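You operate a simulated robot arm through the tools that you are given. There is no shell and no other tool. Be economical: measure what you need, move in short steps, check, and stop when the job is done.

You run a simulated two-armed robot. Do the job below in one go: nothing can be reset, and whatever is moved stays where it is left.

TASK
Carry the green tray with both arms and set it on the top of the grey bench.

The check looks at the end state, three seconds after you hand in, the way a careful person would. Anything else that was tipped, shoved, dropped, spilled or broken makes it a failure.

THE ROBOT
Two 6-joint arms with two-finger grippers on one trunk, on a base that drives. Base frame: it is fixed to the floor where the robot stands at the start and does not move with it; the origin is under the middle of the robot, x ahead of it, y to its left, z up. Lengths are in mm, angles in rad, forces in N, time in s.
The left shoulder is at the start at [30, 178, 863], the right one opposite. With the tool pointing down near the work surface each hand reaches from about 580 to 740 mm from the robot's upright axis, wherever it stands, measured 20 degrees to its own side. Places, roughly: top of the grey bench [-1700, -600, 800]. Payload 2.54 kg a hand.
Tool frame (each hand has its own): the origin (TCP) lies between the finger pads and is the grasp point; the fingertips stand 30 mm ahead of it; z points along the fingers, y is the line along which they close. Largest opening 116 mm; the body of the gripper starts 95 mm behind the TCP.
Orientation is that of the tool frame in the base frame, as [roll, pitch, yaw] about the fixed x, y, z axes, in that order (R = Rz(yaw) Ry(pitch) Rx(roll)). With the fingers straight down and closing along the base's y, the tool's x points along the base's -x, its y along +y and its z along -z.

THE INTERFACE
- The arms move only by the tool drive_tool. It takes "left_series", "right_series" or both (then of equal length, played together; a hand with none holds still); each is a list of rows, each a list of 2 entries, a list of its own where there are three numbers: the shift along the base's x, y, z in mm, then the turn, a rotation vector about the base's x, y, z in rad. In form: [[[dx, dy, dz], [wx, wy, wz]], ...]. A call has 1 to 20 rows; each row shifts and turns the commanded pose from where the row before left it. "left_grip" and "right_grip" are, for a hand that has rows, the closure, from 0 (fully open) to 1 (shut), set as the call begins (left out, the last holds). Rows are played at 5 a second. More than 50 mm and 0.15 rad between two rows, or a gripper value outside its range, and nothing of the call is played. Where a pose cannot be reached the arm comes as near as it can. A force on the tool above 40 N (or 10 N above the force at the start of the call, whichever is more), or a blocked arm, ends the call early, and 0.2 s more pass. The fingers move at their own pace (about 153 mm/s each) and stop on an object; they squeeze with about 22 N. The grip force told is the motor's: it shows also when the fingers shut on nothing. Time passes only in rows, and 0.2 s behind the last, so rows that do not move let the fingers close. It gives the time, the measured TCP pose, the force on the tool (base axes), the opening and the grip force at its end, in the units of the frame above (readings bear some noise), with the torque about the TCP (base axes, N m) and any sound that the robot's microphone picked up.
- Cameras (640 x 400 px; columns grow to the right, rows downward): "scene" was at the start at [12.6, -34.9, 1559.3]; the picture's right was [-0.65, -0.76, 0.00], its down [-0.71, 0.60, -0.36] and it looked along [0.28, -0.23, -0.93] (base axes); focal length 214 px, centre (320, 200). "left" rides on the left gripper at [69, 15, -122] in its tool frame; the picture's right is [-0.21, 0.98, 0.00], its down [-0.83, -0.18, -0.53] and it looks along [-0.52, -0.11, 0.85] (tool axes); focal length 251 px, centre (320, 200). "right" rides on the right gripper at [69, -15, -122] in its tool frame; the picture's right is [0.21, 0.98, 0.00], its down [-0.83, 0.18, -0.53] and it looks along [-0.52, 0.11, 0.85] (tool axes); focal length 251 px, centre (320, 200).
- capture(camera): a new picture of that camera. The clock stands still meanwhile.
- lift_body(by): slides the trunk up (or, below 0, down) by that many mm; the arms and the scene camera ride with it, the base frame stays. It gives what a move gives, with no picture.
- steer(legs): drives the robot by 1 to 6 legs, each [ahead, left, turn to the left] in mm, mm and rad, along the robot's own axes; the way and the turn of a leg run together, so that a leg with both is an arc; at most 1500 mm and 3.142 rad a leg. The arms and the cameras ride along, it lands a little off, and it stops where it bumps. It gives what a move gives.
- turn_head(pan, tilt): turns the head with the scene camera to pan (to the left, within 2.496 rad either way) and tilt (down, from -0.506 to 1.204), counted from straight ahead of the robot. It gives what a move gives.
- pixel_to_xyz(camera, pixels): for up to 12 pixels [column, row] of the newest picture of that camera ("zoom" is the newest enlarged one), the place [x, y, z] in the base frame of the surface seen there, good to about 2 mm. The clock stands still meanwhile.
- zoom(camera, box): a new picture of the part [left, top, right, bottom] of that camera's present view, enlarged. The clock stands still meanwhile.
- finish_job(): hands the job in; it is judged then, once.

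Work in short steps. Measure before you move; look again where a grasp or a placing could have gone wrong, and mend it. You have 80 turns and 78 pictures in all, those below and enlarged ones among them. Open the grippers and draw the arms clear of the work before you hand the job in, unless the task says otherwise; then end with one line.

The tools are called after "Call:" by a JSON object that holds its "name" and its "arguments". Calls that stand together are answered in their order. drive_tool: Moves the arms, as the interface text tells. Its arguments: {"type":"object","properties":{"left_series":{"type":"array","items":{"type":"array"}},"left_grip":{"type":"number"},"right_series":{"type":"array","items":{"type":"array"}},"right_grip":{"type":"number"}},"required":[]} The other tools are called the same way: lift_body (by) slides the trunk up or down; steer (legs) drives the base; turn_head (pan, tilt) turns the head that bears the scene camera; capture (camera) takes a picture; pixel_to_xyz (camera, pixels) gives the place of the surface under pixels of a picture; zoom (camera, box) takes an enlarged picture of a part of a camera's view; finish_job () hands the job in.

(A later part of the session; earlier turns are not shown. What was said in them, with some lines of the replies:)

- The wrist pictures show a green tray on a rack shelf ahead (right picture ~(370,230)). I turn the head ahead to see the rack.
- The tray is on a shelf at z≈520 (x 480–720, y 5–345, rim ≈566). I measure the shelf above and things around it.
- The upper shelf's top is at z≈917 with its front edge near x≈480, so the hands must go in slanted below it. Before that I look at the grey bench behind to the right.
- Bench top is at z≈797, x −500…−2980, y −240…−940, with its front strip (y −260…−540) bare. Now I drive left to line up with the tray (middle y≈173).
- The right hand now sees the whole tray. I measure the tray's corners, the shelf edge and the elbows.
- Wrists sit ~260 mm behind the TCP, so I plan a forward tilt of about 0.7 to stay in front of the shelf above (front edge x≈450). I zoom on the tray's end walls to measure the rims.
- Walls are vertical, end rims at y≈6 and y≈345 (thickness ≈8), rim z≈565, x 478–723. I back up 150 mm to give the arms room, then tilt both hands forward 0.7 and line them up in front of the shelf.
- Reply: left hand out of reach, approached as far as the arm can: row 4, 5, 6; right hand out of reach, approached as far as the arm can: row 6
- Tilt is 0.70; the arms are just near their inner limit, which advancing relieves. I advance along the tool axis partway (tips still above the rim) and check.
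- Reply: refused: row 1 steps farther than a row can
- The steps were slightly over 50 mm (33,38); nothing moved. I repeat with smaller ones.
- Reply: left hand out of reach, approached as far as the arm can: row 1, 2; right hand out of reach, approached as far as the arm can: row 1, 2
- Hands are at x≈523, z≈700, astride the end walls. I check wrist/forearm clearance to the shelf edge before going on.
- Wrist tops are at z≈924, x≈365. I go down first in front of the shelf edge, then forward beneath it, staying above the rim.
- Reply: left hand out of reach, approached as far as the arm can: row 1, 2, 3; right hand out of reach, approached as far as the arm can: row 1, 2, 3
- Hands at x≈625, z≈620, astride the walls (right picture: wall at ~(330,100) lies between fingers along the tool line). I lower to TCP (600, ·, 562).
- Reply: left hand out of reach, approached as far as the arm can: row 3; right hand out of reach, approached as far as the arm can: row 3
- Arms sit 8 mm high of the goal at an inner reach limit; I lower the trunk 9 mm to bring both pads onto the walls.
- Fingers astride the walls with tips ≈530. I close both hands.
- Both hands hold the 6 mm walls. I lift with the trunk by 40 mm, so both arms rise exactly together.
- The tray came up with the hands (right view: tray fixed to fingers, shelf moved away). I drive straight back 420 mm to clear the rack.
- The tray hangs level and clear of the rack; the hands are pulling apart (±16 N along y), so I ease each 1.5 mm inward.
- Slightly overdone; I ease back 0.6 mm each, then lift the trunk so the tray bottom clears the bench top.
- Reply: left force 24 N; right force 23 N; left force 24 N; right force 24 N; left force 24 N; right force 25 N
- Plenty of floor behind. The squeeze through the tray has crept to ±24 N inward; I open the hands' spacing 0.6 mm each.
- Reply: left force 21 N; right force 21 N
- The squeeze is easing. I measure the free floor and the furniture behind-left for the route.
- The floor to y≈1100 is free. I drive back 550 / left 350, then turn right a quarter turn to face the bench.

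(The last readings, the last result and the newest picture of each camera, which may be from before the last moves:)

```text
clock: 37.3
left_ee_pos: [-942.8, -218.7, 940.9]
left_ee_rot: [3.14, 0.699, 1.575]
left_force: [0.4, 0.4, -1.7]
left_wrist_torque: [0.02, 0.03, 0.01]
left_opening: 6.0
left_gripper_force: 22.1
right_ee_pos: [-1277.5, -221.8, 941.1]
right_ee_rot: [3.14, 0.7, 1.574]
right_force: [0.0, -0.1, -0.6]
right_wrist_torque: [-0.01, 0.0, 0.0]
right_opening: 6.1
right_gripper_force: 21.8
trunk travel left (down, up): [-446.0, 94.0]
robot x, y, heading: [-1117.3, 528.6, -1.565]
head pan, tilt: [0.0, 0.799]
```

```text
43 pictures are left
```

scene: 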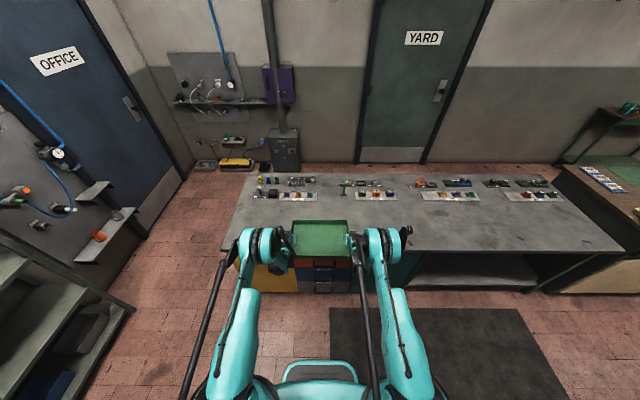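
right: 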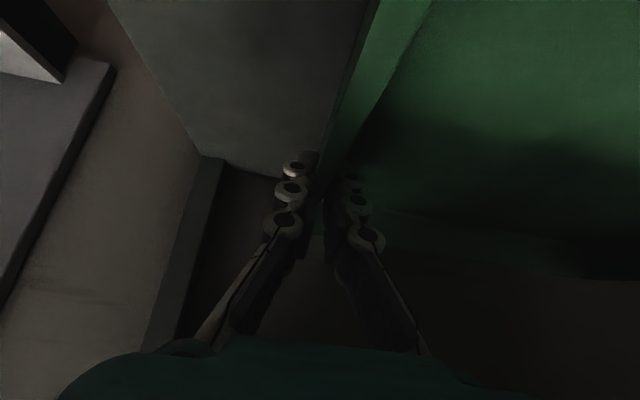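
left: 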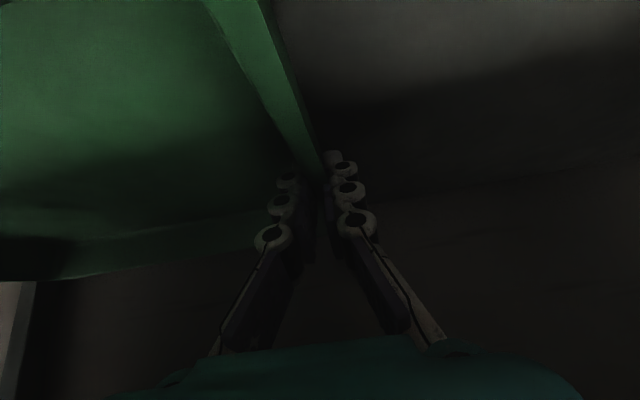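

The tray hangs level before the bench with no strain. I measure the front row of things on the bench to fix the landing spot.

Call:
{"name": "zoom", "arguments": {"camera": "scene", "box": [220, 160, 460, 310]}}

Call:
{"name": "pixel_to_xyz", "arguments": {"camera": "zoom", "pixels": [[150, 110], [240, 108], [360, 108], [460, 108], [330, 90], [560, 106], [230, 165], [340, 165], [216, 240], [350, 240], [500, 200], [500, 235]]}}

```text
2.67 times, centred on (340, 235) of scene
```

zoom: 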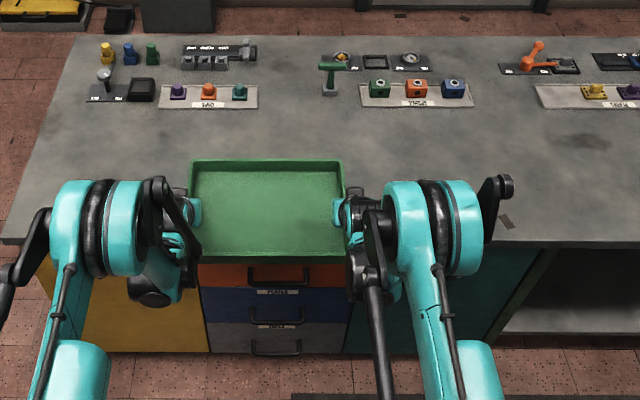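

```text
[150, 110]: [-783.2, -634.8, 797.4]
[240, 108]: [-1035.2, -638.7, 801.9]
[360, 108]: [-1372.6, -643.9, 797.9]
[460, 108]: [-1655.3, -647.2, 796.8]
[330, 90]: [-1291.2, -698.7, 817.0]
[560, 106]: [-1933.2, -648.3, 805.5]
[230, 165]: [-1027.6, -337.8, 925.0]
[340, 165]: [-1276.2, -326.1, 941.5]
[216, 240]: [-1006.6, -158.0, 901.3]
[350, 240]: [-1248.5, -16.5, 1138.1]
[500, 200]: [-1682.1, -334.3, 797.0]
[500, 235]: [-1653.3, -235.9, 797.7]
```

Front row things start at y≈−635; tray now spans y −98…−343. I drive forward 195 mm so it lands at about y −293…−538.

Call:
{"name": "steer", "arguments": {"legs": [[195, 0, 0]]}}

Call:
{"name": "lift_body", "arguments": {"by": -85}}

Call:
{"name": "capture", "arguments": {"camera": "scene"}}

Call:
{"name": "pixel_to_xyz", "arguments": {"camera": "scene", "pixels": [[300, 222], [340, 222], [320, 240], [300, 255], [345, 255], [320, 262], [320, 210], [320, 270]]}}

```text
clock: 38.9
left_ee_pos: [-942.5, -413.9, 940.5]
left_ee_rot: [3.139, 0.699, 1.575]
left_force: [0.2, -0.7, -2.0]
left_wrist_torque: [-0.01, 0.0, 0.03]
left_opening: 6.0
left_gripper_force: 21.9
right_ee_pos: [-1276.6, -415.9, 940.8]
right_ee_rot: [3.14, 0.701, 1.576]
right_force: [-0.1, -0.1, -2.2]
right_wrist_torque: [0.03, 0.03, -0.01]
right_opening: 5.6
right_gripper_force: 21.9
trunk travel left (down, up): [-446.0, 94.0]
robot x, y, heading: [-1111.8, 331.2, -1.57]
head pan, tilt: [0.0, 0.799]
```

```text
clock: 40.1
left_ee_pos: [-943.1, -415.2, 856.0]
left_ee_rot: [3.139, 0.701, 1.574]
left_force: [0.1, 0.5, -1.5]
left_wrist_torque: [0.01, -0.02, 0.03]
left_opening: 5.7
left_gripper_force: 21.7
right_ee_pos: [-1277.3, -415.7, 857.1]
right_ee_rot: [3.139, 0.703, 1.574]
right_force: [-0.5, -0.7, -1.9]
right_wrist_torque: [0.01, 0.01, 0.0]
right_opening: 5.9
right_gripper_force: 21.9
trunk travel left (down, up): [-361.0, 179.0]
robot x, y, heading: [-1111.0, 332.9, -1.564]
head pan, tilt: [0.0, 0.799]
```

```text
41 pictures are left
```

scene: 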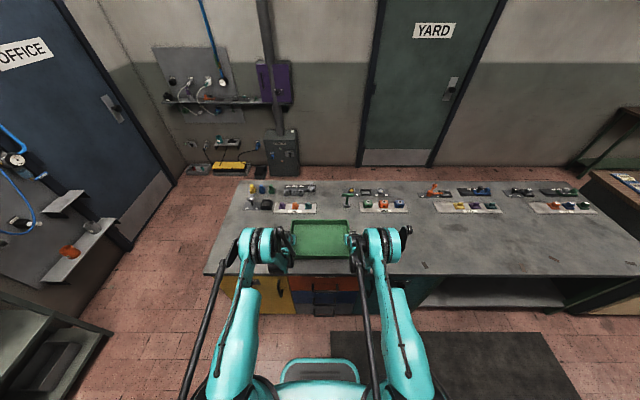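

```text
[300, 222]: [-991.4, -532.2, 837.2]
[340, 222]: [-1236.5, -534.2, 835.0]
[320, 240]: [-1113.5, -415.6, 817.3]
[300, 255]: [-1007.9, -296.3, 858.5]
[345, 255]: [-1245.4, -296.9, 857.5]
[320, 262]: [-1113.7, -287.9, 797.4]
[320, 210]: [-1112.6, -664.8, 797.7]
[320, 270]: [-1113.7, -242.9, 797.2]
```

Tray floor middle reads z≈817, near rim ≈858. I check the tray's levelness with a zoom.

Call:
{"name": "zoom", "arguments": {"camera": "scene", "box": [270, 205, 370, 268]}}

Call:
{"name": "pixel_to_xyz", "arguments": {"camera": "zoom", "pixels": [[320, 97], [320, 103], [320, 130], [320, 160], [320, 220], [320, 290], [320, 306], [220, 150], [420, 150], [220, 280], [420, 280], [320, 110]]}}

```text
6.35 times, centred on (320, 236) of scene
```

zoom: 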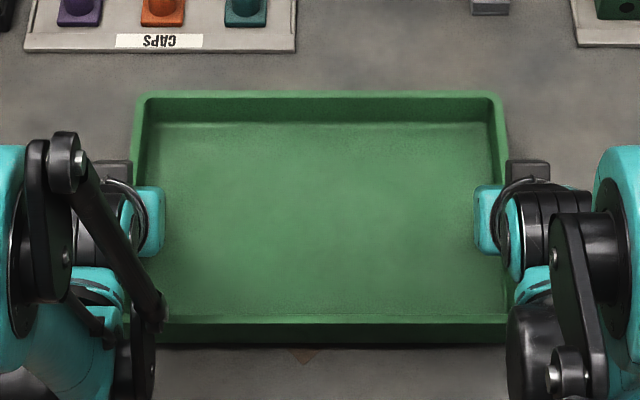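

```text
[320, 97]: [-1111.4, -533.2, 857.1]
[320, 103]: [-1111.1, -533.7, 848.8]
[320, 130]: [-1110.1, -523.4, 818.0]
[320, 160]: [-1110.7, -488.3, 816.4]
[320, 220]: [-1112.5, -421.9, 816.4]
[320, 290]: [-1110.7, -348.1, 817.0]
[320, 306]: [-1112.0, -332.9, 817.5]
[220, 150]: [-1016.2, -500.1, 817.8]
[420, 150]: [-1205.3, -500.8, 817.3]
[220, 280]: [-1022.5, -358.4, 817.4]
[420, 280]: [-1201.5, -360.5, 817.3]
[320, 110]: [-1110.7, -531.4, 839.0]
```

Level within 1 mm, about 15 mm above the bench. I lower 14 mm, then look at the force.

Call:
{"name": "lift_body", "arguments": {"by": -14}}

Call:
{"name": "lift_body", "arguments": {"by": -2}}

```text
clock: 40.7
left_ee_pos: [-942.0, -414.2, 842.8]
left_ee_rot: [3.141, 0.701, 1.574]
left_force: [0.4, -0.6, -1.1]
left_wrist_torque: [0.23, 0.02, 0.03]
left_opening: 5.9
left_gripper_force: 22.2
right_ee_pos: [-1277.7, -415.5, 843.0]
right_ee_rot: [3.14, 0.699, 1.574]
right_force: [0.5, -0.6, -2.2]
right_wrist_torque: [-0.27, 0.02, 0.02]
right_opening: 5.9
right_gripper_force: 22.0
trunk travel left (down, up): [-347.0, 193.0]
robot x, y, heading: [-1115.7, 331.5, -1.569]
head pan, tilt: [0.0, 0.799]
```

```text
clock: 41.2
left_ee_pos: [-943.2, -414.6, 840.9]
left_ee_rot: [3.14, 0.703, 1.574]
left_force: [0.0, -2.1, 3.4]
left_wrist_torque: [-0.08, 0.01, 0.02]
left_opening: 6.0
left_gripper_force: 22.2
right_ee_pos: [-1276.9, -415.6, 841.2]
right_ee_rot: [3.139, 0.704, 1.575]
right_force: [0.3, -3.0, 8.1]
right_wrist_torque: [-0.09, 0.04, 0.04]
right_opening: 6.1
right_gripper_force: 22.3
trunk travel left (down, up): [-345.0, 195.0]
robot x, y, heading: [-1114.0, 330.4, -1.568]
head pan, tilt: [0.0, 0.799]
```

The upward force (3–8 N) shows the tray rests on the bench. I open both hands.

Call:
{"name": "drive_tool", "arguments": {"left_series": [[[0, 0, 0], [0, 0, 0]], [[0, 0, 0], [0, 0, 0]], [[0, 0, 0], [0, 0, 0]], [[0, 0, 0], [0, 0, 0]]], "right_series": [[[0, 0, 0], [0, 0, 0]], [[0, 0, 0], [0, 0, 0]], [[0, 0, 0], [0, 0, 0]], [[0, 0, 0], [0, 0, 0]]], "left_grip": 0.3, "right_grip": 0.3}}

Call:
{"name": "lift_body", "arguments": {"by": 130}}

Call:
{"name": "zoom", "arguments": {"camera": "scene", "box": [220, 160, 460, 310]}}

```text
clock: 42.2
left_ee_pos: [-942.6, -413.2, 841.3]
left_ee_rot: [3.14, 0.702, 1.575]
left_force: [-0.9, -0.5, 0.6]
left_wrist_torque: [0.01, -0.02, -0.01]
left_opening: 81.3
left_gripper_force: 0.1
right_ee_pos: [-1277.3, -415.8, 841.0]
right_ee_rot: [3.138, 0.7, 1.576]
right_force: [0.1, 0.2, 0.0]
right_wrist_torque: [0.03, -0.04, -0.03]
right_opening: 81.2
right_gripper_force: 0.2
trunk travel left (down, up): [-345.0, 195.0]
robot x, y, heading: [-1112.0, 335.6, -1.566]
head pan, tilt: [0.0, 0.799]
```

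```text
clock: 43.8
left_ee_pos: [-941.9, -414.3, 968.8]
left_ee_rot: [3.14, 0.7, 1.574]
left_force: [0.6, -0.1, 0.1]
left_wrist_torque: [-0.05, 0.01, 0.02]
left_opening: 81.2
left_gripper_force: 0.2
right_ee_pos: [-1276.7, -416.6, 971.1]
right_ee_rot: [3.14, 0.702, 1.574]
right_force: [0.1, 0.0, -0.1]
right_wrist_torque: [0.03, 0.03, 0.04]
right_opening: 81.1
right_gripper_force: 0.1
trunk travel left (down, up): [-475.0, 65.0]
robot x, y, heading: [-1111.9, 327.5, -1.566]
head pan, tilt: [0.0, 0.799]
```

```text
2.67 times, centred on (340, 235) of scene
```

zoom: 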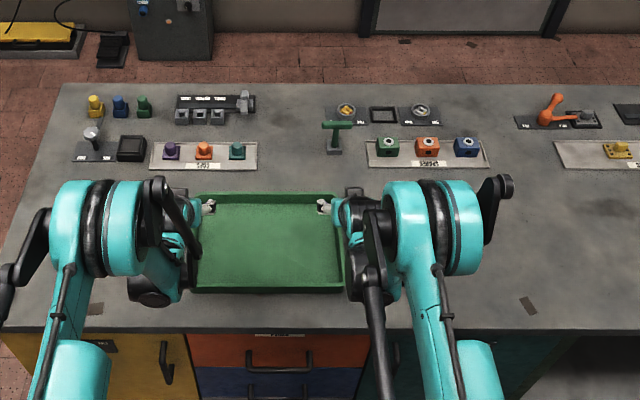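

The tray stays on the bench and the hands are up clear of it. I back away 400 mm, open the grippers fully and verify.

Call:
{"name": "steer", "arguments": {"legs": [[-400, 0, 0]]}}

Call:
{"name": "drive_tool", "arguments": {"left_series": [[[0, 0, 0], [0, 0, 0]], [[0, 0, 0], [0, 0, 0]]], "right_series": [[[0, 0, 0], [0, 0, 0]], [[0, 0, 0], [0, 0, 0]]], "left_grip": 0, "right_grip": 0}}

Call:
{"name": "zoom", "arguments": {"camera": "scene", "box": [220, 130, 460, 280]}}

Call:
{"name": "pixel_to_xyz", "arguments": {"camera": "zoom", "pixels": [[270, 190], [270, 200], [270, 210], [220, 200], [310, 200]]}}

```text
clock: 46.3
left_ee_pos: [-942.8, -14.0, 970.9]
left_ee_rot: [3.139, 0.7, 1.576]
left_force: [0.2, -0.4, 0.5]
left_wrist_torque: [0.0, 0.0, -0.03]
left_opening: 81.0
left_gripper_force: 0.1
right_ee_pos: [-1278.2, -15.9, 972.2]
right_ee_rot: [3.14, 0.701, 1.576]
right_force: [-0.8, -0.5, 0.1]
right_wrist_torque: [-0.01, 0.02, -0.01]
right_opening: 81.1
right_gripper_force: 0.0
trunk travel left (down, up): [-475.0, 65.0]
robot x, y, heading: [-1116.2, 729.2, -1.562]
head pan, tilt: [0.0, 0.799]
```

```text
clock: 46.9
left_ee_pos: [-943.8, -14.9, 971.4]
left_ee_rot: [3.14, 0.702, 1.575]
left_force: [-0.3, 0.3, -1.3]
left_wrist_torque: [0.04, -0.02, -0.05]
left_opening: 115.9
left_gripper_force: 0.0
right_ee_pos: [-1278.2, -16.8, 970.0]
right_ee_rot: [3.139, 0.702, 1.576]
right_force: [0.4, -0.2, -0.2]
right_wrist_torque: [0.01, 0.02, -0.02]
right_opening: 116.1
right_gripper_force: 0.1
trunk travel left (down, up): [-475.0, 65.0]
robot x, y, heading: [-1113.0, 732.4, -1.567]
head pan, tilt: [0.0, 0.799]
```

```text
2.67 times, centred on (340, 205) of scene
```

zoom: 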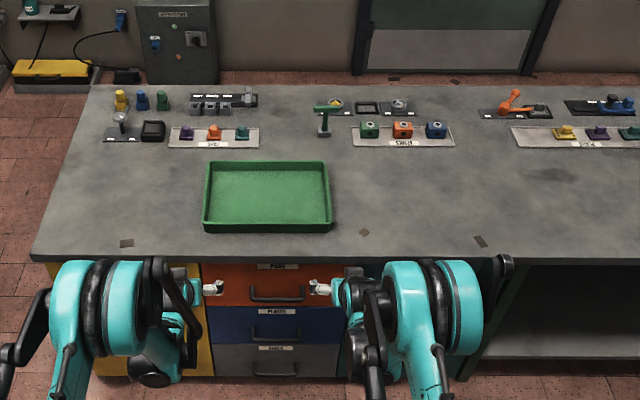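

```text
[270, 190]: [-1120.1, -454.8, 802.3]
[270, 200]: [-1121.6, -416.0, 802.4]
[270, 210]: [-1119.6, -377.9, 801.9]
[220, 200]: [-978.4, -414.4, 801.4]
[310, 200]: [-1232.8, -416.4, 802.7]
```

The tray lies flat on the bench (floor z≈802 throughout), nothing else was disturbed, and the hands are open and clear. I hand in.

Call:
{"name": "finish_job", "arguments": {}}

```text
The job is handed in.
```

The green tray is on top of the grey bench, level and empty-handed of both arms, and the last picture shows nothing on the bench disturbed.
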